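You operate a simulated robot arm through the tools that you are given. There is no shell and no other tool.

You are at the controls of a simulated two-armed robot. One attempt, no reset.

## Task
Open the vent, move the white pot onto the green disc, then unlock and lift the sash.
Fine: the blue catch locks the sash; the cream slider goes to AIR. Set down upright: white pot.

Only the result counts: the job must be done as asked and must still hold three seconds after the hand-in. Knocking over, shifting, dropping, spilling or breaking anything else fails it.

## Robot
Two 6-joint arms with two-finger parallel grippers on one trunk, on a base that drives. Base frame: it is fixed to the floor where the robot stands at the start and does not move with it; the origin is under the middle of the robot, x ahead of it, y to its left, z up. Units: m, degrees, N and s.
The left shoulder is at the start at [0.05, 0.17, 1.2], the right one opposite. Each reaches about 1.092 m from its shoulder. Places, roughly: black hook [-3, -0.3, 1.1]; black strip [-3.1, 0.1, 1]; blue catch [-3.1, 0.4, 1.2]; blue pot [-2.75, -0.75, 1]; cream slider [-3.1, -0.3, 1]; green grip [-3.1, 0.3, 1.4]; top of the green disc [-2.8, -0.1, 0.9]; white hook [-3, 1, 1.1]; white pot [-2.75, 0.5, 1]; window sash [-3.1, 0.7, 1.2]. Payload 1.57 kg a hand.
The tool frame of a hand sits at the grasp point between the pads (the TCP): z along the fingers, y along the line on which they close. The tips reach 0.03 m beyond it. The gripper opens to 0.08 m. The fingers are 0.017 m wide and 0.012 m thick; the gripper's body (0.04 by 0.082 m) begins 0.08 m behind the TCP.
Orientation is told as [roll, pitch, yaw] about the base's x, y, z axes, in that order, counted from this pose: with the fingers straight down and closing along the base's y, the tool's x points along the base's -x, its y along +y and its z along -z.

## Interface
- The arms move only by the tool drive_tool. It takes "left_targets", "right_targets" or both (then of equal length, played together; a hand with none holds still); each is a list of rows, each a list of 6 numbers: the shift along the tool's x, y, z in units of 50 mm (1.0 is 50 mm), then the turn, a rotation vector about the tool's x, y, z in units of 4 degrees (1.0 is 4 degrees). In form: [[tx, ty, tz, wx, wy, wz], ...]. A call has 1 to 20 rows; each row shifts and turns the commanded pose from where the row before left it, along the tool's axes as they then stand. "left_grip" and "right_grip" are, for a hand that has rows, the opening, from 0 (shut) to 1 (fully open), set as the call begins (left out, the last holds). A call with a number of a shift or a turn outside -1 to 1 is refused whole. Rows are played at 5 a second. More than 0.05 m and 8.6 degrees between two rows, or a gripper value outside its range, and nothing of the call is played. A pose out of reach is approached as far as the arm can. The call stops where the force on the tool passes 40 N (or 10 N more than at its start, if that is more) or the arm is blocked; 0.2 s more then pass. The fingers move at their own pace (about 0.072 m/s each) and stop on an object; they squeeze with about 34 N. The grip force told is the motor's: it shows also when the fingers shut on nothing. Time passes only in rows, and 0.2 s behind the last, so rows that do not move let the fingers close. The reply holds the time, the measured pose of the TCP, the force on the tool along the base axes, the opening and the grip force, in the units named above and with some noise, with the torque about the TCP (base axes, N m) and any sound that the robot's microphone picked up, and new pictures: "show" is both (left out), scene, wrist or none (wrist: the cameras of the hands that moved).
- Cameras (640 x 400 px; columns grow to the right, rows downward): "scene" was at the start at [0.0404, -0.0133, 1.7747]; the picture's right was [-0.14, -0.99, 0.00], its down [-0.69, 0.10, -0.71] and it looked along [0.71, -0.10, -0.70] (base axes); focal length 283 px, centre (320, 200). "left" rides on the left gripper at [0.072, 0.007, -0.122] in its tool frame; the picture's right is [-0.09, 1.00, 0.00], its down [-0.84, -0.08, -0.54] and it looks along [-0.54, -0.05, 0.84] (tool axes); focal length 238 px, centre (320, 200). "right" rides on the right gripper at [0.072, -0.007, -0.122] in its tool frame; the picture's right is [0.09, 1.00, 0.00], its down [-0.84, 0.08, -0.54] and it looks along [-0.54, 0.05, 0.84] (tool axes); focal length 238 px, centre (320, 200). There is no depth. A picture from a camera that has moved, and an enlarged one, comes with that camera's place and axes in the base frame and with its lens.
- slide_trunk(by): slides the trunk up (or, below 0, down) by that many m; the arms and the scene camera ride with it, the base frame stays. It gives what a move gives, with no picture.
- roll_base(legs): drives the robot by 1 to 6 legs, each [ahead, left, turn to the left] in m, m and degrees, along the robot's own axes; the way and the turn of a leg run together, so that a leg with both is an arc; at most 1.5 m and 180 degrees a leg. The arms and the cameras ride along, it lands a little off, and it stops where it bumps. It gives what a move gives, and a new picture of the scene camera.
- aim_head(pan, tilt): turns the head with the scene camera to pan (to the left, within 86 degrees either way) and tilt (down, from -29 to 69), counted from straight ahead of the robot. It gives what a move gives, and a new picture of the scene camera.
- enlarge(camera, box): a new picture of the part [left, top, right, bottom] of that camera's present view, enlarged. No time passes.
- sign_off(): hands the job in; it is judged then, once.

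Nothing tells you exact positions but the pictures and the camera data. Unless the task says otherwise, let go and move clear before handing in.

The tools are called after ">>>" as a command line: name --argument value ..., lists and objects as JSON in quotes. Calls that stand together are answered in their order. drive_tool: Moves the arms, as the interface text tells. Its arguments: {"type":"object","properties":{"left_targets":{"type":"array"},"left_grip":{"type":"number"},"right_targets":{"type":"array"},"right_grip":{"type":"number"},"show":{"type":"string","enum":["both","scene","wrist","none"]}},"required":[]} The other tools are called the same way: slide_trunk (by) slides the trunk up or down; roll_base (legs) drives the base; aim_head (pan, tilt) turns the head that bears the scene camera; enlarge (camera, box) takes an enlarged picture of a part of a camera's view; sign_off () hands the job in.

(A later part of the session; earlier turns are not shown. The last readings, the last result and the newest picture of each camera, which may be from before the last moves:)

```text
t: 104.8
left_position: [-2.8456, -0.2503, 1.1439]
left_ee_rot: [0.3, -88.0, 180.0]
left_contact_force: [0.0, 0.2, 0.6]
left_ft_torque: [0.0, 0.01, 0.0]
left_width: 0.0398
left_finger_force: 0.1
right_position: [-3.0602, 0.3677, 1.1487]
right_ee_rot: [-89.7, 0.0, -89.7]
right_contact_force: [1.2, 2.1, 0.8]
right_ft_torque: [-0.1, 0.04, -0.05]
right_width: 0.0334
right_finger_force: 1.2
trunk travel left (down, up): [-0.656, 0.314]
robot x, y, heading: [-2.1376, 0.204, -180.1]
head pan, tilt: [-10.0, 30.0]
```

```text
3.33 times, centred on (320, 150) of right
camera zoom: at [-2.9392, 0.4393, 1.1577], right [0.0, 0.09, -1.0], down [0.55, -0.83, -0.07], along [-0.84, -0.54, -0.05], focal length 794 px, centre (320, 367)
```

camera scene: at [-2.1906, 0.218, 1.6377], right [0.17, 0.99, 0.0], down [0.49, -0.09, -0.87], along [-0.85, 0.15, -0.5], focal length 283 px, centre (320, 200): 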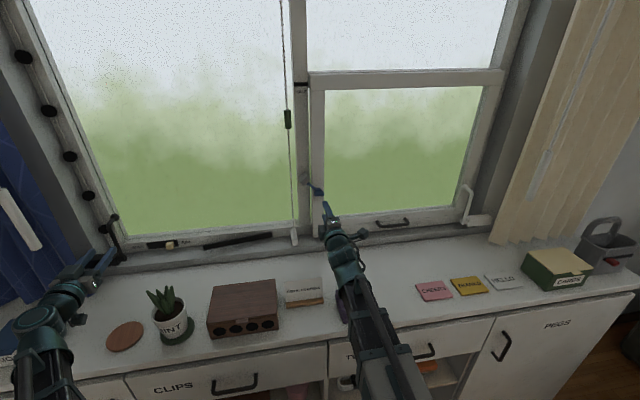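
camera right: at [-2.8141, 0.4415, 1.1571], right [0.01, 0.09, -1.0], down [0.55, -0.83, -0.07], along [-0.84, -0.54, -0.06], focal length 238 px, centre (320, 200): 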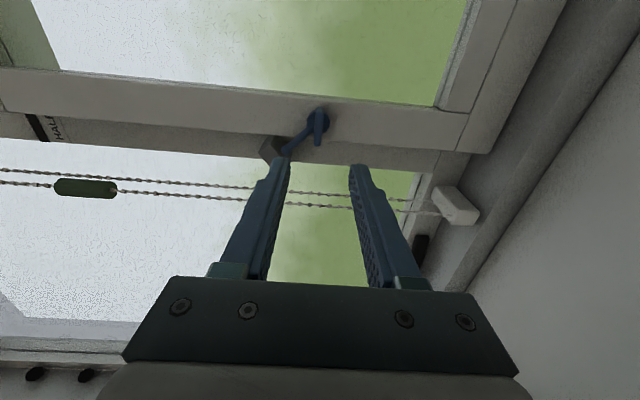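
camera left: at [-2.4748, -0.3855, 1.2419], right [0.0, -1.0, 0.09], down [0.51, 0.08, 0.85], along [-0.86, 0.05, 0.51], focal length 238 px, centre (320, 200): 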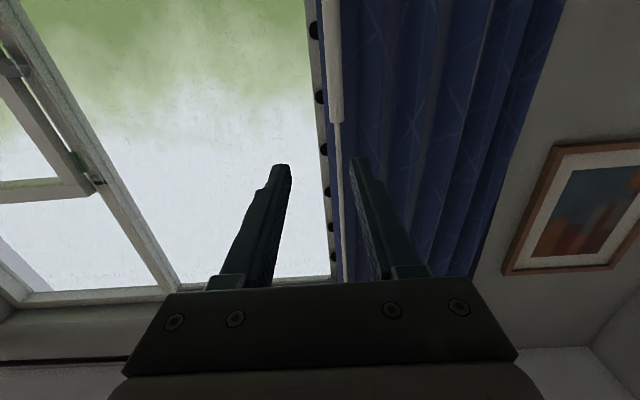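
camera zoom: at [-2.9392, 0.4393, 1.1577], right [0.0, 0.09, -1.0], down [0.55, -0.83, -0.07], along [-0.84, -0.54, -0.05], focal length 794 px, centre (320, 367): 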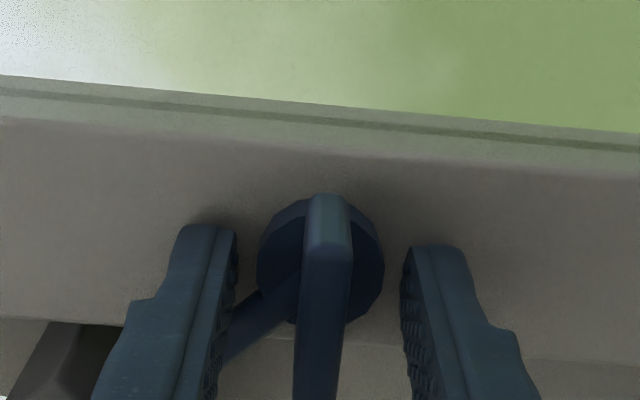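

>>> drive_tool --right_targets '[[0, 0, 0, 0, 0, 0], [0, 0, 0, 0, 0, 0], [0, 0, 0, 0, 0, 0]]' --right_grip 0 --show "none"

>>> enlarge --camera "right" --box '[240, 90, 400, 210]'

```text
t: 105.6
left_position: [-2.845, -0.2493, 1.1441]
left_ee_rot: [1.2, -88.1, 178.9]
left_contact_force: [-0.6, 0.8, 0.0]
left_ft_torque: [-0.03, 0.02, 0.0]
left_width: 0.0398
left_finger_force: 0.0
right_position: [-3.0601, 0.3678, 1.1509]
right_ee_rot: [-89.8, -0.1, -89.8]
right_contact_force: [-13.6, 11.7, 28.9]
right_ft_torque: [-0.85, 0.74, -0.25]
right_width: 0.0281
right_finger_force: 38.6
trunk travel left (down, up): [-0.656, 0.314]
robot x, y, heading: [-2.1421, 0.2058, -179.7]
head pan, tilt: [-10.0, 30.0]
```

```text
3.33 times, centred on (320, 150) of right
camera zoom: at [-2.9389, 0.4401, 1.1585], right [0.0, 0.09, -1.0], down [0.55, -0.83, -0.07], along [-0.84, -0.54, -0.05], focal length 794 px, centre (320, 367)
```

zoom: 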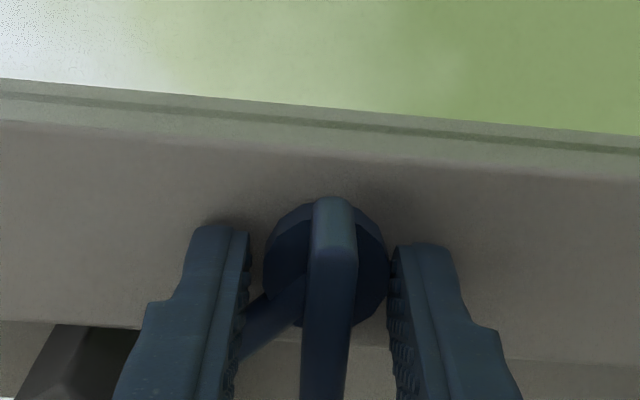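

The tips caught the hub rim rather than the tab; I open, back out about 12 mm and close on the tab alone.

>>> drive_tool --right_targets '[[0, 0, 0, 0, 0, 0], [0, 0, 0, 0, 0, 0], [-0.02, 0, -0.25, 0, 0, 0], [0, 0, 0, 0, 0, 0]]' --right_grip 0.4 --show "none"

>>> drive_tool --right_targets '[[0, 0, 0, 0, 0, 0], [0, 0, 0, 0, 0, 0], [0, 0, 0, 0, 0, 0]]' --right_grip 0 --show "none"

>>> enlarge --camera "right" --box '[240, 90, 400, 210]'

```text
t: 106.6
left_position: [-2.8454, -0.2498, 1.1432]
left_ee_rot: [0.3, -88.0, 179.9]
left_contact_force: [-0.5, -0.1, 0.1]
left_ft_torque: [-0.01, 0.03, 0.01]
left_width: 0.0401
left_finger_force: 0.0
right_position: [-3.0494, 0.3645, 1.1493]
right_ee_rot: [-89.8, 0.1, -89.6]
right_contact_force: [-0.3, 0.2, -0.1]
right_ft_torque: [-0.03, -0.01, 0.03]
right_width: 0.0318
right_finger_force: 0.0
trunk travel left (down, up): [-0.656, 0.314]
robot x, y, heading: [-2.1387, 0.2061, -179.8]
head pan, tilt: [-10.0, 30.0]
```

```text
t: 107.4
left_position: [-2.8456, -0.2502, 1.1438]
left_ee_rot: [-0.7, -88.1, -179.2]
left_contact_force: [0.0, -0.2, 0.0]
left_ft_torque: [0.01, 0.06, -0.04]
left_width: 0.04
left_finger_force: 0.0
right_position: [-3.0481, 0.3644, 1.1504]
right_ee_rot: [-89.8, 0.0, -89.5]
right_contact_force: [0.2, -3.4, 4.4]
right_ft_torque: [-0.02, 0.14, 0.38]
right_width: 0.0249
right_finger_force: 36.1
trunk travel left (down, up): [-0.656, 0.314]
robot x, y, heading: [-2.1394, 0.2027, -179.8]
head pan, tilt: [-10.0, 30.0]
```

```text
3.33 times, centred on (320, 150) of right
camera zoom: at [-2.927, 0.4363, 1.1579], right [0.0, 0.09, -1.0], down [0.55, -0.83, -0.08], along [-0.84, -0.55, -0.05], focal length 794 px, centre (320, 367)
```

zoom: 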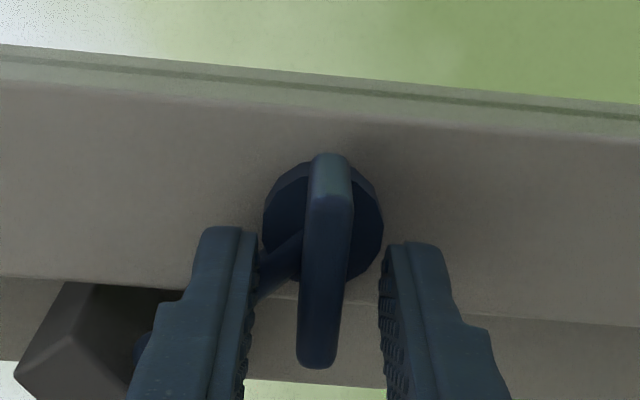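

>>> drive_tool --right_targets '[[0, 0, 0, 0, 0, 0], [0, 0, 0, 0, 0, 0], [0, 0, -0.12, 0, 0, 0], [0, 0, 0, 0, 0, 0]]' --right_grip 0.4 --show "none"

>>> drive_tool --right_targets '[[0, 0, 0, 0, 0, 0], [0, 0, 0, 0, 0, 0], [0, 0, 0, 0, 0, 0]]' --right_grip 0 --show "none"

>>> enlarge --camera "right" --box '[240, 90, 400, 210]'

>>> enlarge --camera "scene" --box '[280, 150, 360, 210]'

```text
t: 108.4
left_position: [-2.8448, -0.2504, 1.1437]
left_ee_rot: [-0.1, -88.0, -179.8]
left_contact_force: [0.0, -0.1, -0.7]
left_ft_torque: [0.01, -0.02, 0.01]
left_width: 0.0398
left_finger_force: 0.1
right_position: [-3.0432, 0.3654, 1.1487]
right_ee_rot: [-89.7, 0.0, -89.7]
right_contact_force: [0.0, -0.4, 0.1]
right_ft_torque: [0.01, -0.02, 0.0]
right_width: 0.0321
right_finger_force: 0.0
trunk travel left (down, up): [-0.656, 0.314]
robot x, y, heading: [-2.137, 0.2025, -179.9]
head pan, tilt: [-10.0, 30.0]
```

```text
t: 109.2
left_position: [-2.8431, -0.2516, 1.1439]
left_ee_rot: [-0.1, -88.1, -179.8]
left_contact_force: [0.6, -0.1, 0.2]
left_ft_torque: [0.03, -0.01, -0.04]
left_width: 0.0398
left_finger_force: 0.1
right_position: [-3.0383, 0.3671, 1.1519]
right_ee_rot: [-89.8, 0.0, -89.6]
right_contact_force: [25.6, -2.1, -7.2]
right_ft_torque: [-0.03, 0.07, -0.18]
right_width: 0.0077
right_finger_force: 26.5
trunk travel left (down, up): [-0.656, 0.314]
robot x, y, heading: [-2.1391, 0.2049, -179.9]
head pan, tilt: [-10.0, 30.0]
```

```text
3.33 times, centred on (320, 150) of right
camera zoom: at [-2.918, 0.4373, 1.1587], right [0.0, 0.09, -1.0], down [0.55, -0.83, -0.08], along [-0.84, -0.54, -0.05], focal length 794 px, centre (320, 367)
```

zoom: 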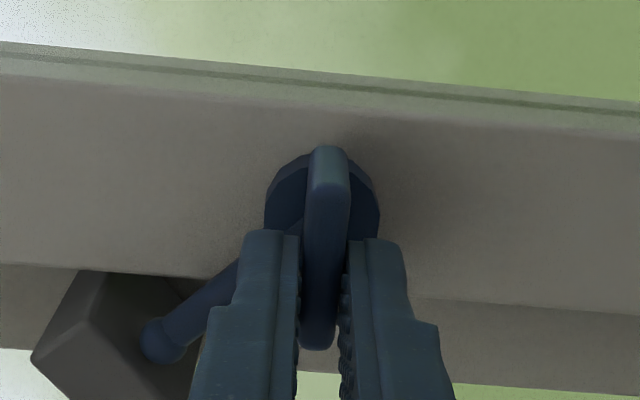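

```text
6.67 times, centred on (320, 180) of scene
camera zoom: at [-2.1875, 0.2179, 1.6376], right [0.17, 0.99, 0.0], down [0.49, -0.09, -0.87], along [-0.85, 0.15, -0.5], focal length 1887 px, centre (320, 333)
```

zoom: 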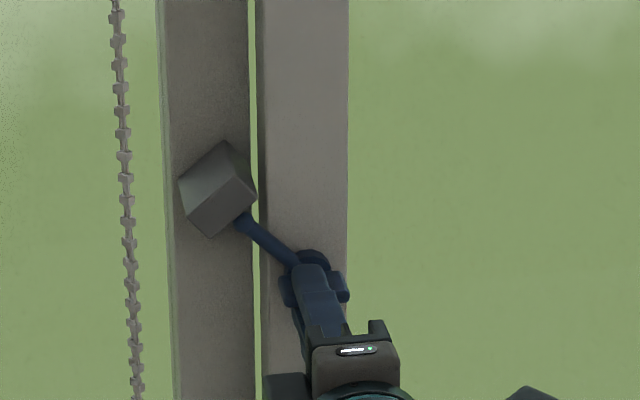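

The tab is pinched (7.7 mm). I try turning clockwise (as seen by the robot) in small steps.

>>> drive_tool --right_targets '[[0, 0, -0.03, 0, 0, 0.7], [0, 0, -0.03, 0, 0, 0.8], [0, 0, 0, 0, 0, 1]]' --show "none"

>>> enlarge --camera "scene" --box '[280, 150, 360, 210]'

```text
t: 110.0
left_position: [-2.8444, -0.2508, 1.1444]
left_ee_rot: [0.2, -88.1, 179.9]
left_contact_force: [-0.2, 0.2, -0.3]
left_ft_torque: [-0.03, 0.0, -0.04]
left_width: 0.0401
left_finger_force: 0.1
right_position: [-3.0391, 0.3657, 1.1516]
right_ee_rot: [-89.8, -9.9, -89.7]
right_contact_force: [9.7, 2.0, 6.3]
right_ft_torque: [0.03, 0.5, 0.49]
right_width: 0.008
right_finger_force: 26.8
trunk travel left (down, up): [-0.656, 0.314]
robot x, y, heading: [-2.1407, 0.2066, -180.0]
head pan, tilt: [-10.0, 30.0]
```

```text
6.67 times, centred on (320, 180) of scene
camera zoom: at [-2.1886, 0.2182, 1.6378], right [0.17, 0.99, 0.0], down [0.49, -0.09, -0.87], along [-0.85, 0.15, -0.5], focal length 1887 px, centre (320, 333)
```

zoom: 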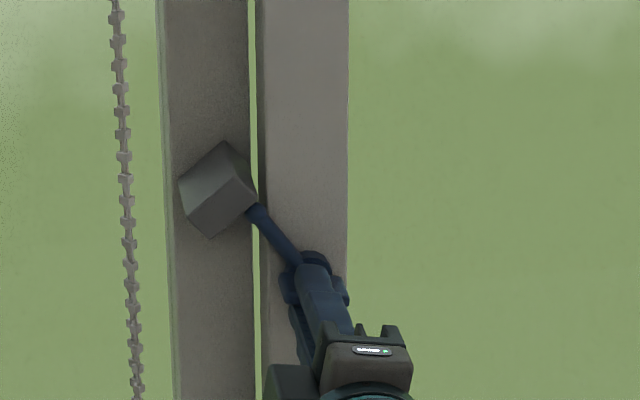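

It turns freely clockwise. I continue.

>>> drive_tool --right_targets '[[0, 0, 0, 0, 0, 1], [0, 0, 0, 0, 0, 1], [0, 0, 0, 0, 0, 1], [0, 0, 0, 0, 0, 1], [0, 0, 0, 0, 0, 1], [0, 0, 0, 0, 0, 1], [0, 0, 0, 0, 0, 1], [0, 0, 0, 0, 0, 1]]' --show "none"

>>> enlarge --camera "scene" --box '[280, 150, 360, 210]'

```text
t: 111.4
left_position: [-2.8442, -0.2517, 1.1442]
left_ee_rot: [0.4, -88.1, 179.6]
left_contact_force: [0.3, -0.5, -0.7]
left_ft_torque: [-0.03, 0.0, 0.02]
left_width: 0.0402
left_finger_force: 0.0
right_position: [-3.0392, 0.3659, 1.1523]
right_ee_rot: [-90.0, -32.1, -89.6]
right_contact_force: [-1.1, 3.3, 23.7]
right_ft_torque: [0.05, 0.63, -0.4]
right_width: 0.008
right_finger_force: 27.4
trunk travel left (down, up): [-0.656, 0.314]
robot x, y, heading: [-2.1386, 0.2076, -179.8]
head pan, tilt: [-10.0, 30.0]
stopped in row 6 (right hand): the force on the tool passed its limit at 42 N (the readings are from after the stop); the commanded pose is now the measured one
```

```text
6.67 times, centred on (320, 180) of scene
camera zoom: at [-2.1878, 0.2179, 1.6377], right [0.17, 0.99, 0.0], down [0.49, -0.09, -0.87], along [-0.85, 0.15, -0.5], focal length 1887 px, centre (320, 333)
```

zoom: 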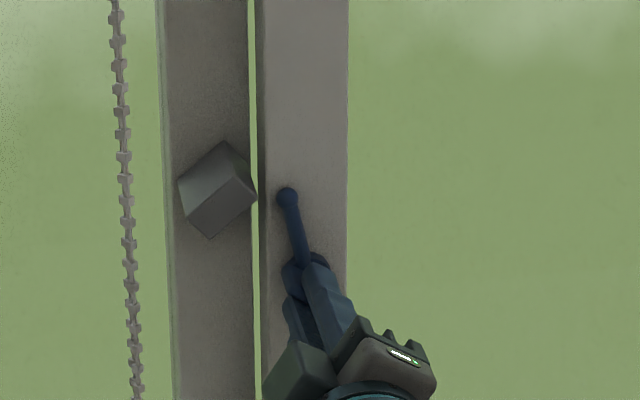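

The arm has swung clear of the keeper; I continue turning to its far end.

>>> drive_tool --right_targets '[[0, 0, 0, 0, 0, 0.8], [0, 0, 0, 0, 0, 0.8], [0, 0, 0, 0, 0, 0.8], [0, 0, 0, 0, 0, 0.8], [0, 0, 0, 0, 0, 0.8], [0, 0, 0, 0, 0, 0.8], [0, 0, 0, 0, 0, 0.8], [0, 0, 0, 0, 0, 0.8]]' --show "none"

>>> enlarge --camera "scene" --box '[280, 150, 360, 210]'

```text
t: 112.4
left_position: [-2.8443, -0.2521, 1.1446]
left_ee_rot: [0.8, -88.1, 179.3]
left_contact_force: [1.0, -0.4, -0.5]
left_ft_torque: [-0.02, 0.04, 0.0]
left_width: 0.0398
left_finger_force: 0.1
right_position: [-3.0392, 0.3675, 1.1534]
right_ee_rot: [-90.3, -44.4, -89.3]
right_contact_force: [2.5, 3.7, 23.1]
right_ft_torque: [0.07, 0.84, -0.07]
right_width: 0.008
right_finger_force: 27.1
trunk travel left (down, up): [-0.656, 0.314]
robot x, y, heading: [-2.1447, 0.2045, -179.8]
head pan, tilt: [-10.0, 30.0]
stopped in row 5 (right hand): the force on the tool passed its limit at 41 N (the readings are from after the stop); the commanded pose is now the measured one
```

```text
6.67 times, centred on (320, 180) of scene
camera zoom: at [-2.1876, 0.2182, 1.6375], right [0.17, 0.99, 0.0], down [0.49, -0.09, -0.87], along [-0.85, 0.15, -0.5], focal length 1887 px, centre (320, 333)
```

zoom: 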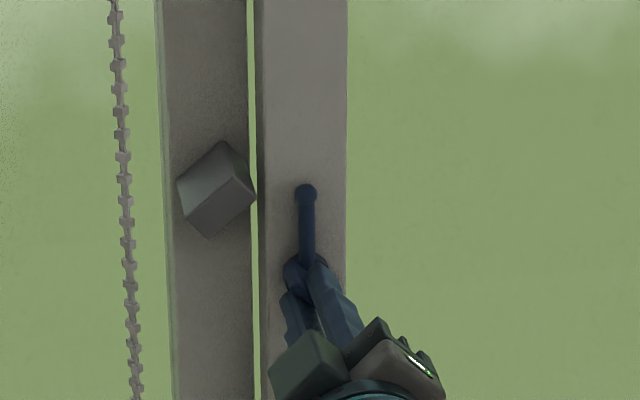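

>>> slide_trunk --by 0.004

>>> drive_tool --right_targets '[[0, 0, 0, 0, 0, 0.7], [0, 0, 0, 0, 0, 0.7], [0, 0, 0, 0, 0, 0.7], [0, 0, 0, 0, 0, 0.7], [0, 0, 0, 0, 0, 0.7], [0, 0, 0, 0, 0, 0.7], [0, 0, 0, 0, 0, 0.7], [0, 0, 0, 0, 0, 0.7]]' --show "none"

>>> enlarge --camera "scene" --box '[280, 150, 360, 210]'

```text
t: 112.9
left_position: [-2.8452, -0.2503, 1.1472]
left_ee_rot: [0.2, -88.2, 179.8]
left_contact_force: [-0.2, 0.6, 0.0]
left_ft_torque: [-0.01, -0.01, 0.0]
left_width: 0.0398
left_finger_force: 0.0
right_position: [-3.0391, 0.367, 1.1547]
right_ee_rot: [-89.7, -44.3, -89.9]
right_contact_force: [18.7, -1.3, -8.3]
right_ft_torque: [-0.03, -0.54, -0.82]
right_width: 0.0078
right_finger_force: 26.6
trunk travel left (down, up): [-0.66, 0.31]
robot x, y, heading: [-2.1429, 0.2055, -180.0]
head pan, tilt: [-10.0, 30.0]
```

```text
t: 114.7
left_position: [-2.8438, -0.2491, 1.1486]
left_ee_rot: [1.2, -88.1, 179.1]
left_contact_force: [0.4, 0.4, -0.5]
left_ft_torque: [0.01, -0.01, -0.01]
left_width: 0.0401
left_finger_force: 0.0
right_position: [-3.0394, 0.3692, 1.1568]
right_ee_rot: [-90.2, -66.9, -89.6]
right_contact_force: [23.7, 4.7, -2.3]
right_ft_torque: [0.02, 0.19, -0.48]
right_width: 0.0076
right_finger_force: 26.9
trunk travel left (down, up): [-0.66, 0.31]
robot x, y, heading: [-2.1437, 0.2075, -179.7]
head pan, tilt: [-10.0, 30.0]
```

```text
6.67 times, centred on (320, 180) of scene
camera zoom: at [-2.1875, 0.2191, 1.6418], right [0.17, 0.99, 0.0], down [0.49, -0.09, -0.87], along [-0.85, 0.15, -0.5], focal length 1887 px, centre (320, 333)
```

zoom: 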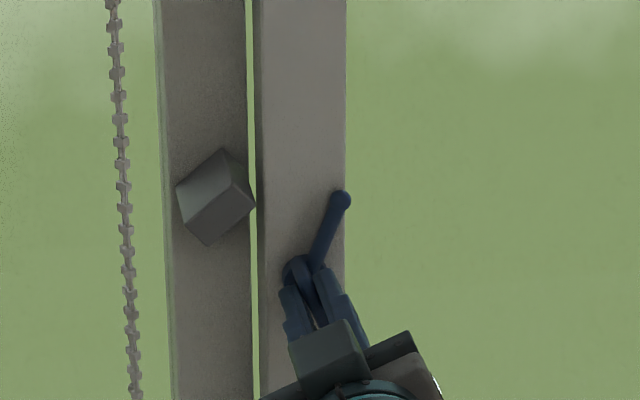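

>>> drive_tool --right_targets '[[0, 0, 0, 0, 0, 0.7], [0, 0, 0, 0, 0, 0.7], [0, 0, 0, 0, 0, 0.7], [0, 0, 0, 0, 0, 0.7], [0, 0, 0, 0, 0, 0.7], [0, 0, 0, 0, 0, 0.7], [0, 0, 0, 0, 0, 0.7], [0, 0, 0, 0, 0, 0.7]]' --show "none"

>>> enlarge --camera "scene" --box '[280, 150, 360, 210]'

```text
t: 116.5
left_position: [-2.8444, -0.2484, 1.1496]
left_ee_rot: [2.9, -88.1, 177.2]
left_contact_force: [0.1, 0.9, 0.0]
left_ft_torque: [0.0, 0.01, -0.05]
left_width: 0.0399
left_finger_force: 0.1
right_position: [-3.0391, 0.3691, 1.1549]
right_ee_rot: [-93.9, -89.3, -85.6]
right_contact_force: [17.9, 17.8, 6.4]
right_ft_torque: [0.1, 0.83, -0.82]
right_width: 0.0079
right_finger_force: 27.3
trunk travel left (down, up): [-0.66, 0.31]
robot x, y, heading: [-2.1372, 0.2013, -179.4]
head pan, tilt: [-10.0, 30.0]
```

```text
6.67 times, centred on (320, 180) of scene
camera zoom: at [-2.1872, 0.2207, 1.6418], right [0.17, 0.99, 0.0], down [0.49, -0.09, -0.87], along [-0.85, 0.15, -0.5], focal length 1887 px, centre (320, 333)
```

zoom: 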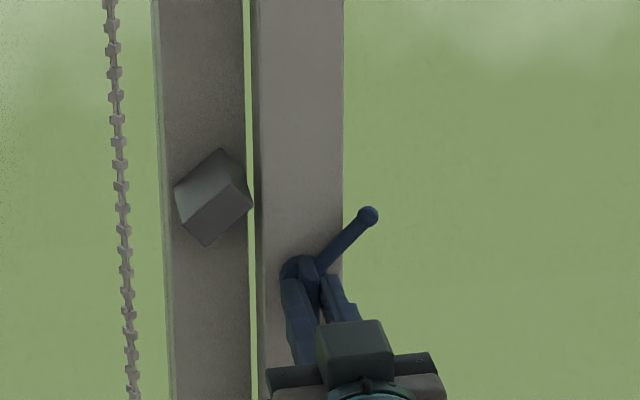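

>>> drive_tool --right_targets '[[0, 0, 0, 0, 0, 0.7], [0, 0, 0, 0, 0, 0.7], [0, 0, 0, 0, 0, 0.7]]' --show "none"

>>> enlarge --camera "scene" --box '[280, 150, 360, 210]'

```text
t: 117.3
left_position: [-2.8447, -0.2487, 1.1493]
left_ee_rot: [3.6, -88.1, 176.7]
left_contact_force: [-0.4, -0.5, -0.5]
left_ft_torque: [0.0, -0.03, -0.01]
left_width: 0.0399
left_finger_force: 0.0
right_position: [-3.0392, 0.3699, 1.155]
right_ee_rot: [90.0, -82.2, 90.3]
right_contact_force: [16.9, 21.4, 4.4]
right_ft_torque: [0.83, 0.29, -0.84]
right_width: 0.0099
right_finger_force: 28.3
trunk travel left (down, up): [-0.66, 0.31]
robot x, y, heading: [-2.141, 0.2056, -180.1]
head pan, tilt: [-10.0, 30.0]
```

```text
6.67 times, centred on (320, 180) of scene
camera zoom: at [-2.1876, 0.2213, 1.6417], right [0.17, 0.99, 0.0], down [0.49, -0.09, -0.87], along [-0.85, 0.15, -0.5], focal length 1887 px, centre (320, 333)
```

zoom: 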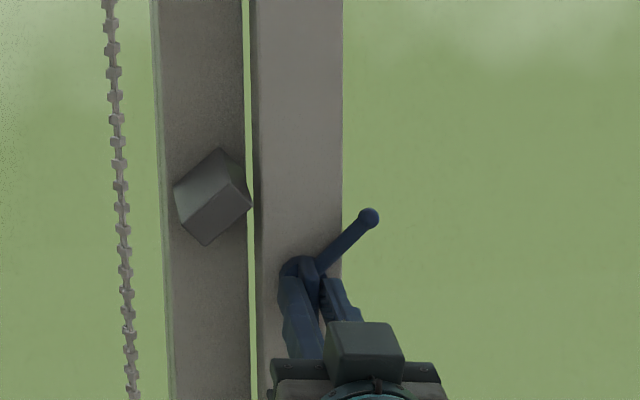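

The catch is at its end stop, fully unlocked. I ease back, release and withdraw.

>>> drive_tool --right_targets '[[0, 0, 0, 0, 0, -1], [0, 0, 0, 0, 0, -0.9]]' --show "none"

>>> drive_tool --right_targets '[[0, 0, 0, 0, 0, 0], [0, 0, 0, 0, 0, 0], [0, 0, 0, 0, 0, 0], [0, 0, -0.4, 0, 0, 0], [0, 0, -0.8, 0, 0, 0], [0, 0, -0.8, 0, 0, 0], [0, 0, -0.8, 0, 0, 0]]' --right_grip 0.5 --show "both"

>>> enlarge --camera "scene" --box '[280, 150, 360, 210]'

```text
t: 117.9
left_position: [-2.8431, -0.2473, 1.1506]
left_ee_rot: [3.5, -88.1, 176.7]
left_contact_force: [-0.6, 0.0, -0.2]
left_ft_torque: [-0.02, 0.03, -0.05]
left_width: 0.0398
left_finger_force: 0.1
right_position: [-3.0389, 0.3693, 1.1558]
right_ee_rot: [57.6, -89.8, 122.7]
right_contact_force: [20.1, 20.4, 2.0]
right_ft_torque: [0.08, 0.07, -0.75]
right_width: 0.0095
right_finger_force: 28.3
trunk travel left (down, up): [-0.66, 0.31]
robot x, y, heading: [-2.1353, 0.2054, -179.9]
head pan, tilt: [-10.0, 30.0]
```

```text
t: 119.5
left_position: [-2.8461, -0.2497, 1.1462]
left_ee_rot: [0.2, -88.0, -180.1]
left_contact_force: [0.2, -0.4, -0.3]
left_ft_torque: [0.01, 0.0, 0.0]
left_width: 0.0401
left_finger_force: 0.1
right_position: [-2.9006, 0.3684, 1.1551]
right_ee_rot: [150.3, -90.0, 30.4]
right_contact_force: [0.3, -0.3, -0.2]
right_ft_torque: [0.02, 0.04, 0.03]
right_width: 0.04
right_finger_force: 0.0
trunk travel left (down, up): [-0.66, 0.31]
robot x, y, heading: [-2.1452, 0.2034, -179.7]
head pan, tilt: [-10.0, 30.0]
camera scene: at [-2.1903, 0.2182, 1.6417], right [0.17, 0.99, 0.0], down [0.49, -0.09, -0.87], along [-0.85, 0.15, -0.5], focal length 283 px, centre (320, 200)
camera right: at [-2.7801, 0.3748, 1.0836], right [0.01, -1.0, -0.09], down [0.54, -0.07, 0.84], along [-0.84, -0.06, 0.54], focal length 238 px, centre (320, 200)
```

scene: 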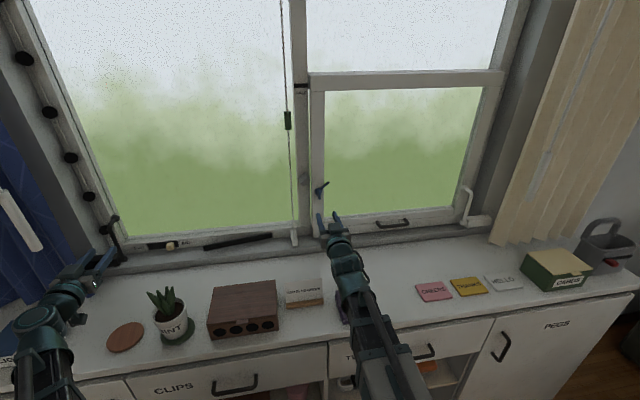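
right: 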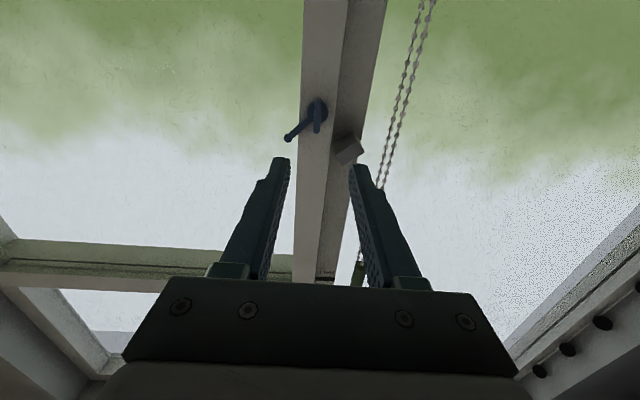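

```text
6.67 times, centred on (320, 180) of scene
camera zoom: at [-2.1903, 0.2182, 1.6417], right [0.17, 0.99, 0.0], down [0.49, -0.09, -0.87], along [-0.85, 0.15, -0.5], focal length 1887 px, centre (320, 333)
```

zoom: 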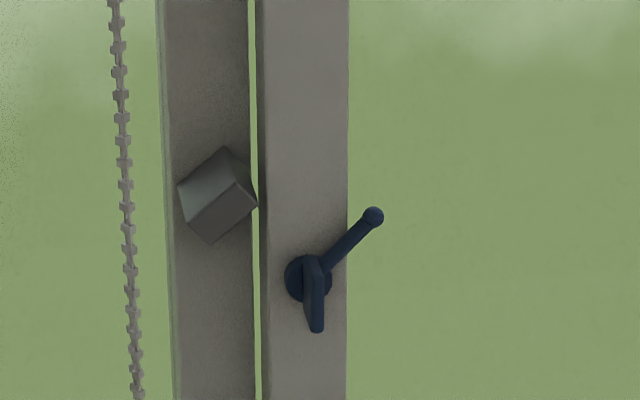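

The catch is clearly unlocked. Next, I tuck the left hand out in front of the counter, and bring the right hand in front of the sash handle, rolled to pinch its bar.

>>> drive_tool --left_targets '[[0, 0.8, 0, 0, 0, 0], [0, 0.8, 0, 0, 0, 0], [0, 0.8, 0, 0, 0, 0], [0, 0.8, 0, 0, 0, 0], [0, 0.2, 0, 0, 0, 0], [0, 0, -0.8, 0, 0, 0], [0, 0, -0.8, 0, 0, 0], [0, 0, -0.8, 0, 0, 0], [0, 0, -0.8, 0, 0, 0], [0, 0, -0.8, 0, 0, 0], [0, 0, -0.8, 0, 0, 0]]' --right_targets '[[0, -0.7, 0, 0, 0, 0], [0, -0.7, 0, 0, 0, 0], [0, -0.7, 0, 0, 0, 0], [0, -0.7, 0, 0, 0, 0], [0, -0.7, 0, 0, 0, 0], [0, -0.7, 0, 0, 0, 0], [0, -0.7, 0, 0, 0, 0], [0, -0.7, 0, 0, 0, 0], [0, -0.5, 0, 0, 0, 0], [0, 0, 0, 0, 0, 0], [0, 0, 0, 0, 0, 0]]' --show "none"

>>> drive_tool --right_targets '[[0, 0, 0, 0, 0, -1], [0, 0, 0, 0, 0, -1], [0, 0, 0, 0, 0, -1], [0, 0, 0, 0, 0, -1], [0, 0, 0, 0, 0, -1], [0, 0, 0, 0, 0, -1], [0, 0, 0, 0, 0, -1], [0, 0, 0, 0, 0, -1], [0, 0, 0, 0, 0, -1], [0, 0, 0, 0, 0, -1], [0, 0, 0, 0, 0, -1], [0, 0, 0, 0, 0, -1], [0, 0, 0, 0, 0, -1], [0, 0, 0, 0, 0, -1], [0, 0, 0, 0, 0, -1], [0, 0, 0, 0, 0, -1], [0, 0, 0, 0, 0, -1], [0, 0, 0, 0, 0, -1], [0, 0, 0, 0, 0, -1], [0, 0, 0, 0, 0, -1]]' --show "none"

>>> drive_tool --right_targets '[[0, 0, 0, 0, 0, -1], [0, 0, 0, 0, 0, -1], [0, 0, 0, 0, 0, -0.6]]' --show "both"

```text
t: 120.5
left_position: [-2.8484, -0.3853, 1.1455]
left_ee_rot: [6.1, -87.8, 172.4]
left_contact_force: [0.7, 7.6, -14.2]
left_ft_torque: [0.26, -0.8, -0.35]
left_width: 0.0328
left_finger_force: 0.0
right_position: [-2.9022, 0.4765, 1.1537]
right_ee_rot: [23.1, -90.0, 157.3]
right_contact_force: [-0.4, -0.3, -0.3]
right_ft_torque: [-0.02, -0.01, 0.0]
right_width: 0.0398
right_finger_force: 0.1
right hand out of reach, approached as far as the arm can: row 1, 2
trunk travel left (down, up): [-0.66, 0.31]
robot x, y, heading: [-2.1427, 0.2061, -180.1]
head pan, tilt: [-10.0, 30.0]
stopped in row 4 (left hand): the force on the tool passed its limit at 51 N (the readings are from after the stop); the commanded pose is now the measured one
```

```text
t: 124.7
left_position: [-2.847, -0.3866, 1.1471]
left_ee_rot: [6.2, -87.8, 172.6]
left_contact_force: [-0.3, -0.4, 0.1]
left_ft_torque: [-0.01, -0.03, -0.01]
left_width: 0.0401
left_finger_force: 0.1
right_position: [-2.9021, 0.477, 1.155]
right_ee_rot: [-90.1, -10.0, -89.7]
right_contact_force: [0.6, 0.0, -0.1]
right_ft_torque: [0.01, 0.02, 0.04]
right_width: 0.0401
right_finger_force: 0.1
trunk travel left (down, up): [-0.66, 0.31]
robot x, y, heading: [-2.1426, 0.2061, -179.9]
head pan, tilt: [-10.0, 30.0]
```

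```text
t: 125.5
left_position: [-2.8473, -0.3872, 1.1457]
left_ee_rot: [6.2, -87.9, 172.5]
left_contact_force: [0.0, -0.1, 0.0]
left_ft_torque: [-0.01, 0.0, 0.0]
left_width: 0.0402
left_finger_force: 0.1
right_position: [-2.9027, 0.4776, 1.1547]
right_ee_rot: [-89.9, 0.4, -89.7]
right_contact_force: [0.8, -0.3, -0.2]
right_ft_torque: [0.04, 0.01, 0.01]
right_width: 0.0399
right_finger_force: 0.0
trunk travel left (down, up): [-0.66, 0.31]
robot x, y, heading: [-2.1412, 0.2046, -179.9]
head pan, tilt: [-10.0, 30.0]
camera scene: at [-2.1907, 0.2185, 1.6417], right [0.17, 0.98, 0.0], down [0.49, -0.09, -0.87], along [-0.85, 0.15, -0.5], focal length 283 px, centre (320, 200)
camera right: at [-2.7814, 0.5492, 1.1623], right [0.0, 0.1, -1.0], down [0.55, -0.83, -0.08], along [-0.84, -0.54, -0.05], focal length 238 px, centre (320, 200)
```

scene: 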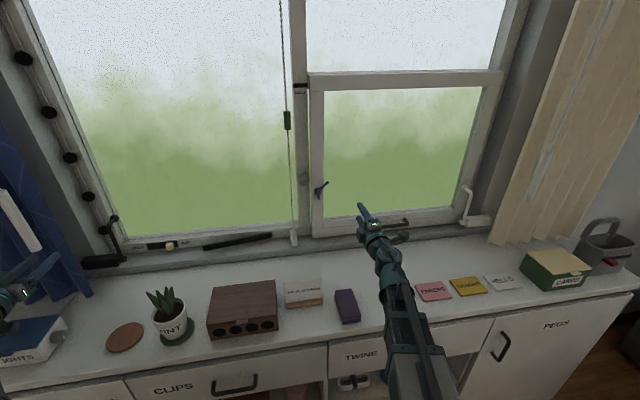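
right: 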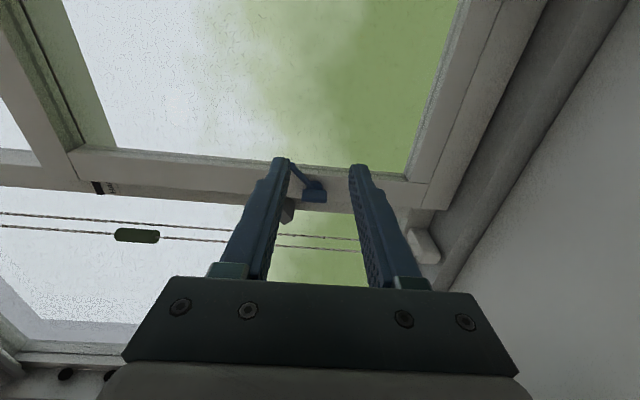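

The left hand bumped something on its left side. I look there first.

>>> aim_head --pan 25 --tilt 40

>>> drive_tool --left_targets '[[0, 0, 0, 0, 0, 0]]' --show "wrist"

>>> enlarge --camera "scene" --box '[140, 60, 400, 260]'

```text
t: 126.5
left_position: [-2.8471, -0.3873, 1.1469]
left_ee_rot: [6.2, -87.7, 172.6]
left_contact_force: [-0.1, -0.6, -1.1]
left_ft_torque: [0.03, -0.02, 0.03]
left_width: 0.0402
left_finger_force: 0.2
right_position: [-2.9023, 0.4776, 1.1558]
right_ee_rot: [-89.9, 0.3, -89.6]
right_contact_force: [0.7, -0.4, 0.3]
right_ft_torque: [-0.01, -0.01, 0.0]
right_width: 0.04
right_finger_force: 0.0
trunk travel left (down, up): [-0.66, 0.31]
robot x, y, heading: [-2.1435, 0.2029, -180.1]
head pan, tilt: [25.0, 40.0]
camera scene: at [-2.1787, 0.1669, 1.6263], right [-0.42, 0.91, 0.0], down [0.58, 0.27, -0.77], along [-0.69, -0.32, -0.64], focal length 283 px, centre (320, 200)
```

scene: 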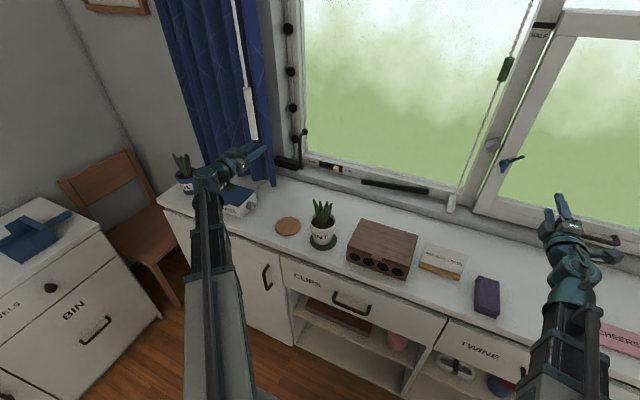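

```text
t: 126.9
left_position: [-2.8471, -0.3871, 1.1472]
left_ee_rot: [6.2, -87.7, 172.6]
left_contact_force: [0.4, -0.2, 0.2]
left_ft_torque: [-0.03, -0.04, 0.02]
left_width: 0.0399
left_finger_force: 0.2
right_position: [-2.9023, 0.4785, 1.1546]
right_ee_rot: [-89.9, 0.3, -89.7]
right_contact_force: [0.1, -0.5, 0.2]
right_ft_torque: [-0.05, 0.02, 0.03]
right_width: 0.0399
right_finger_force: 0.0
trunk travel left (down, up): [-0.66, 0.31]
robot x, y, heading: [-2.1436, 0.2044, -179.9]
head pan, tilt: [25.0, 40.0]
camera left: at [-2.7232, -0.3978, 1.0788], right [-0.02, -1.0, 0.1], down [0.51, 0.07, 0.86], along [-0.86, 0.07, 0.51], focal length 238 px, centre (320, 200)
```

left: 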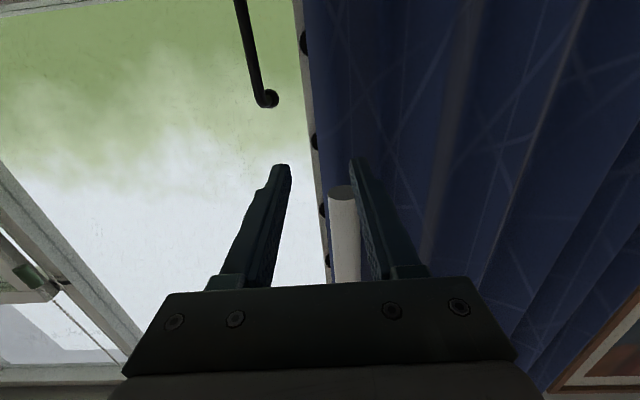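

```text
2.00 times, centred on (270, 160) of scene
camera zoom: at [-2.1786, 0.1669, 1.6263], right [-0.42, 0.91, 0.0], down [0.58, 0.27, -0.77], along [-0.69, -0.32, -0.64], focal length 566 px, centre (420, 280)
```

zoom: 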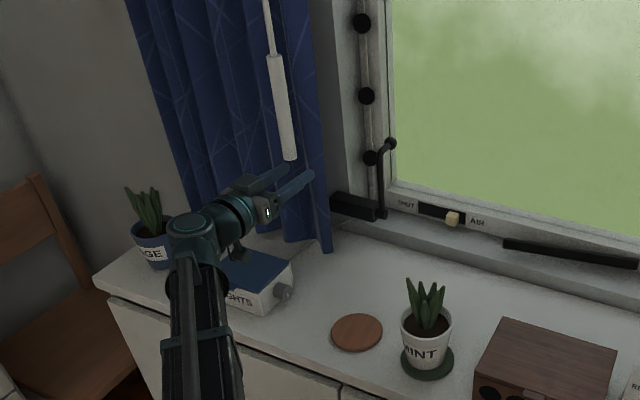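

The outer left finger only brushed the curtain; nothing else seems changed. I pull the left hand straight back in front of the counter.

>>> drive_tool --left_targets '[[0, -0.1, -0.3, 0, 0, 0], [0, 0, -0.7, 0, 0, 0], [0, 0, -0.7, 0, 0, 0], [0, 0, -0.7, -0.9, 0, 0], [0, 0, -0.7, -0.9, 0, 0], [0, 0, -0.7, 0, 0, 0], [0, 0, -0.7, 0, 0, 0], [0, 0, -0.5, 0, 0, 0]]' --right_targets '[[0.7, 0, 0, 0, 0, 0], [0.7, 0, 0, 0, 0, 0], [0.7, 0, 0, 0, 0, 0], [0.7, 0, 0, 0, 0, 0], [0.7, 0, 0, 0, 0, 0], [0.4, 0, 0, 0, 0, 0], [0, 0, 0, 0, 0, 0], [0, 0, 0, 0, 0, 0]]' --show "both"

```text
t: 128.7
left_position: [-2.598, -0.3739, 1.1479]
left_ee_rot: [13.9, -88.0, 172.1]
left_contact_force: [-0.2, -0.5, -0.1]
left_ft_torque: [-0.03, -0.04, 0.0]
left_width: 0.0401
left_finger_force: 0.1
left hand out of reach, approached as far as the arm can: row 3, 7
right_position: [-2.9031, 0.6732, 1.1548]
right_ee_rot: [-90.0, 0.3, -89.7]
right_contact_force: [-0.4, 0.7, 0.2]
right_ft_torque: [0.03, -0.01, 0.02]
right_width: 0.0402
right_finger_force: 0.1
trunk travel left (down, up): [-0.66, 0.31]
robot x, y, heading: [-2.1415, 0.2057, -180.4]
head pan, tilt: [25.0, 40.0]
camera scene: at [-2.1784, 0.167, 1.6263], right [-0.42, 0.91, 0.0], down [0.58, 0.27, -0.77], along [-0.69, -0.32, -0.64], focal length 283 px, centre (320, 200)
camera right: at [-2.7823, 0.7443, 1.1623], right [0.0, 0.1, -1.0], down [0.55, -0.83, -0.08], along [-0.84, -0.54, -0.05], focal length 238 px, centre (320, 200)
camera left: at [-2.4735, -0.3686, 1.0792], right [0.1, -0.99, 0.1], down [0.5, 0.14, 0.85], along [-0.86, -0.03, 0.51], focal length 238 px, centre (320, 200)
```

scene: 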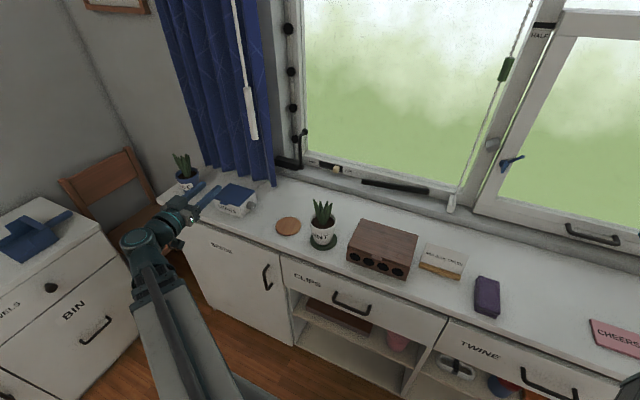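
right: 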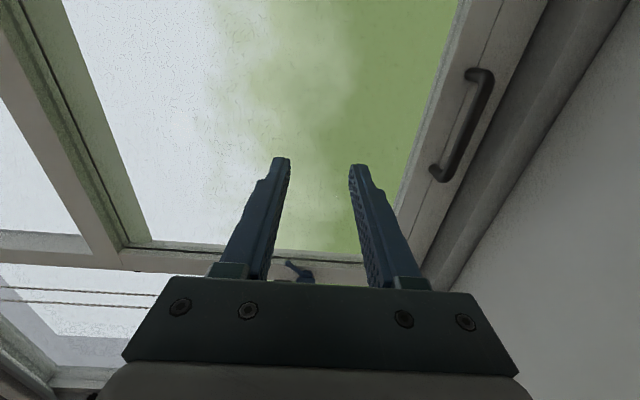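
left: 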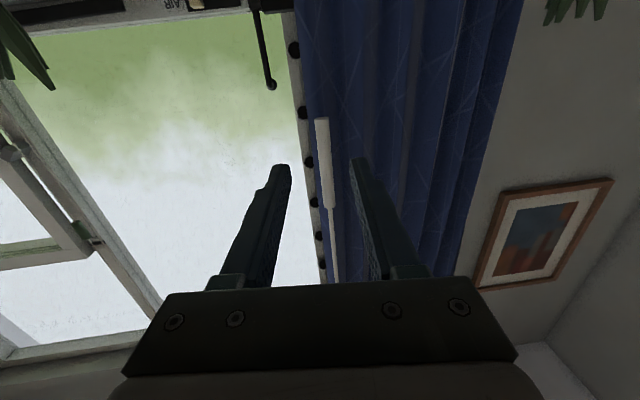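

Left hand is clear, right hand faces the handle's y. I lower the trunk toward handle height.

>>> slide_trunk --by -0.13

>>> aim_head --pan -25 --tilt 35

>>> drive_tool --right_targets '[[0, 0, 0, 0, 0, 0]]' --show "wrist"

>>> enlarge --camera "scene" --box '[240, 80, 480, 260]'

```text
t: 130.3
left_position: [-2.5988, -0.374, 1.0184]
left_ee_rot: [14.2, -87.9, 171.8]
left_contact_force: [0.2, 0.5, 1.0]
left_ft_torque: [0.0, -0.02, -0.01]
left_width: 0.0399
left_finger_force: 0.0
right_position: [-2.9031, 0.6724, 1.0243]
right_ee_rot: [-90.0, 0.2, -89.7]
right_contact_force: [0.1, -0.2, 0.4]
right_ft_torque: [-0.02, 0.03, -0.04]
right_width: 0.0397
right_finger_force: 0.1
trunk travel left (down, up): [-0.53, 0.44]
robot x, y, heading: [-2.1423, 0.2063, -180.1]
head pan, tilt: [25.0, 40.0]
```

```text
t: 131.5
left_position: [-2.5986, -0.3744, 1.017]
left_ee_rot: [14.1, -87.8, 171.8]
left_contact_force: [-0.5, -0.3, 0.1]
left_ft_torque: [-0.01, 0.0, 0.03]
left_width: 0.04
left_finger_force: 0.0
right_position: [-2.9044, 0.6723, 1.0244]
right_ee_rot: [-90.0, 0.3, -89.8]
right_contact_force: [-0.4, 0.4, 0.7]
right_ft_torque: [0.01, -0.02, 0.03]
right_width: 0.0399
right_finger_force: 0.0
trunk travel left (down, up): [-0.53, 0.44]
robot x, y, heading: [-2.1376, 0.2053, -180.1]
head pan, tilt: [-25.0, 35.0]
camera scene: at [-2.1814, 0.24, 1.5039], right [0.42, 0.91, 0.0], down [0.52, -0.24, -0.82], along [-0.74, 0.34, -0.57], focal length 283 px, centre (320, 200)
```

scene: 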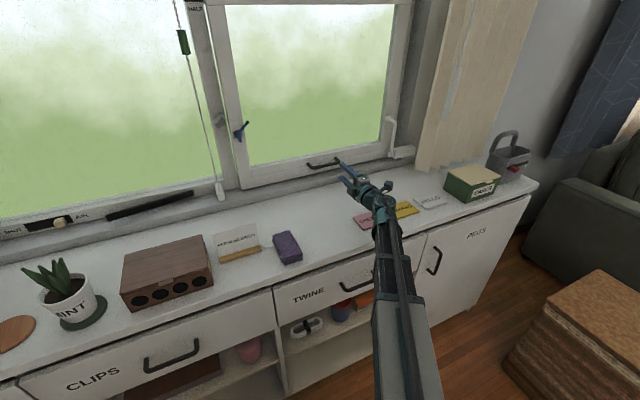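

```text
t: 131.9
left_position: [-2.5991, -0.3735, 1.0162]
left_ee_rot: [14.1, -87.9, 171.8]
left_contact_force: [-0.2, -0.5, 0.2]
left_ft_torque: [-0.01, -0.01, 0.01]
left_width: 0.0399
left_finger_force: 0.1
right_position: [-2.9026, 0.6721, 1.0254]
right_ee_rot: [-89.8, 0.4, -89.6]
right_contact_force: [-0.2, 0.3, -0.8]
right_ft_torque: [0.0, 0.0, 0.04]
right_width: 0.0401
right_finger_force: 0.1
trunk travel left (down, up): [-0.53, 0.44]
robot x, y, heading: [-2.1399, 0.2036, -180.0]
head pan, tilt: [-25.0, 35.0]
camera right: at [-2.7827, 0.744, 1.0323], right [0.0, 0.1, -1.0], down [0.55, -0.83, -0.08], along [-0.84, -0.54, -0.05], focal length 238 px, centre (320, 200)
```

right: 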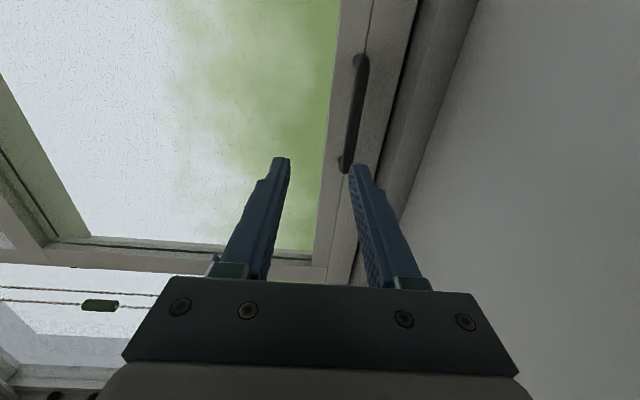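

```text
2.22 times, centred on (360, 170) of scene
camera zoom: at [-2.1814, 0.2401, 1.5039], right [0.42, 0.91, 0.0], down [0.52, -0.24, -0.82], along [-0.74, 0.35, -0.57], focal length 629 px, centre (231, 267)
```

zoom: 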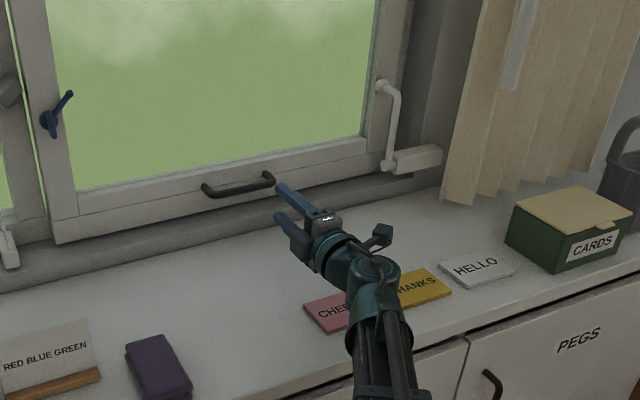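

The handle bar is at about [-3.055, 0.68, 0.988]. I lower to its height and advance toward it.

>>> slide_trunk --by -0.037

>>> drive_tool --right_targets '[[0.06, 0, 0.7, 0, 0, 0], [0.06, 0, 0.7, 0, 0, 0], [0, 0, 0.5, 0, 0, 0]]' --right_grip 0.6 --show "wrist"

>>> enlarge --camera "right" --box '[220, 60, 420, 210]'

>>> enlarge --camera "scene" --box '[260, 60, 460, 210]'

```text
t: 132.7
left_position: [-2.5991, -0.3732, 0.9807]
left_ee_rot: [14.2, -87.9, 171.8]
left_contact_force: [-0.5, 0.2, 1.1]
left_ft_torque: [-0.01, -0.01, -0.01]
left_width: 0.04
left_finger_force: 0.0
right_position: [-2.9034, 0.6718, 0.9892]
right_ee_rot: [-90.0, 0.4, -89.7]
right_contact_force: [0.4, 0.3, -0.3]
right_ft_torque: [0.03, 0.03, 0.02]
right_width: 0.0401
right_finger_force: 0.1
trunk travel left (down, up): [-0.493, 0.477]
robot x, y, heading: [-2.1407, 0.205, -179.9]
head pan, tilt: [-25.0, 35.0]
```

```text
t: 133.5
left_position: [-2.5986, -0.3736, 0.9799]
left_ee_rot: [14.3, -87.9, 171.8]
left_contact_force: [0.5, -0.5, 0.3]
left_ft_torque: [-0.02, -0.05, -0.01]
left_width: 0.0399
left_finger_force: 0.2
right_position: [-2.9984, 0.6769, 0.9875]
right_ee_rot: [-90.0, 0.2, -89.6]
right_contact_force: [0.1, 0.1, 0.1]
right_ft_torque: [-0.04, -0.02, 0.02]
right_width: 0.0479
right_finger_force: 0.1
trunk travel left (down, up): [-0.493, 0.477]
robot x, y, heading: [-2.141, 0.2003, -180.1]
head pan, tilt: [-25.0, 35.0]
camera right: at [-2.8777, 0.749, 0.9953], right [0.0, 0.1, -1.0], down [0.55, -0.83, -0.08], along [-0.84, -0.54, -0.05], focal length 238 px, centre (320, 200)
```

right: 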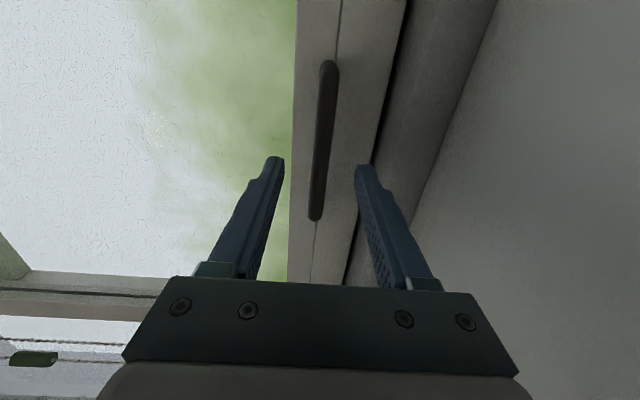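

```text
2.67 times, centred on (320, 135) of right
camera zoom: at [-2.8777, 0.749, 0.9953], right [0.0, 0.1, -1.0], down [0.55, -0.83, -0.08], along [-0.84, -0.54, -0.05], focal length 636 px, centre (320, 373)
```

zoom: 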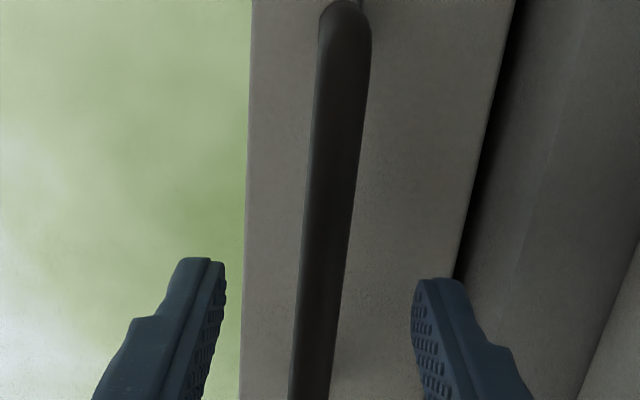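

```text
2.67 times, centred on (360, 135) of scene
camera zoom: at [-2.1814, 0.2402, 1.4669], right [0.42, 0.91, 0.0], down [0.52, -0.24, -0.82], along [-0.74, 0.35, -0.57], focal length 755 px, centre (213, 373)
```

zoom: 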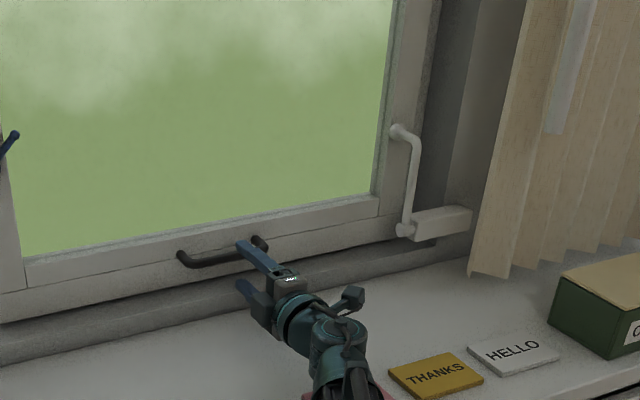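

>>> drive_tool --right_targets '[[0, 0, 0.5, 0, 0, 0], [0, 0, 0.45, 0, 0, 0]]' --show "none"

>>> enlarge --camera "right" --box '[220, 60, 420, 210]'

```text
t: 134.1
left_position: [-2.5981, -0.3738, 0.9795]
left_ee_rot: [14.2, -87.9, 171.8]
left_contact_force: [-1.1, 0.4, 0.4]
left_ft_torque: [-0.02, 0.01, -0.02]
left_width: 0.04
left_finger_force: 0.0
right_position: [-3.0488, 0.6783, 0.987]
right_ee_rot: [-89.9, 0.3, -89.8]
right_contact_force: [0.3, 0.5, -0.5]
right_ft_torque: [0.02, -0.04, 0.02]
right_width: 0.0477
right_finger_force: 0.0
trunk travel left (down, up): [-0.493, 0.477]
robot x, y, heading: [-2.1406, 0.2044, -179.9]
head pan, tilt: [-25.0, 35.0]
```

```text
2.67 times, centred on (320, 135) of right
camera zoom: at [-2.9259, 0.7498, 0.9951], right [0.0, 0.1, -1.0], down [0.55, -0.83, -0.08], along [-0.84, -0.54, -0.05], focal length 636 px, centre (320, 373)
```

zoom: 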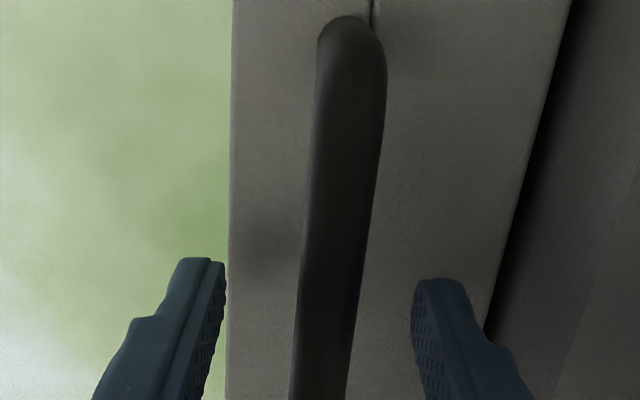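

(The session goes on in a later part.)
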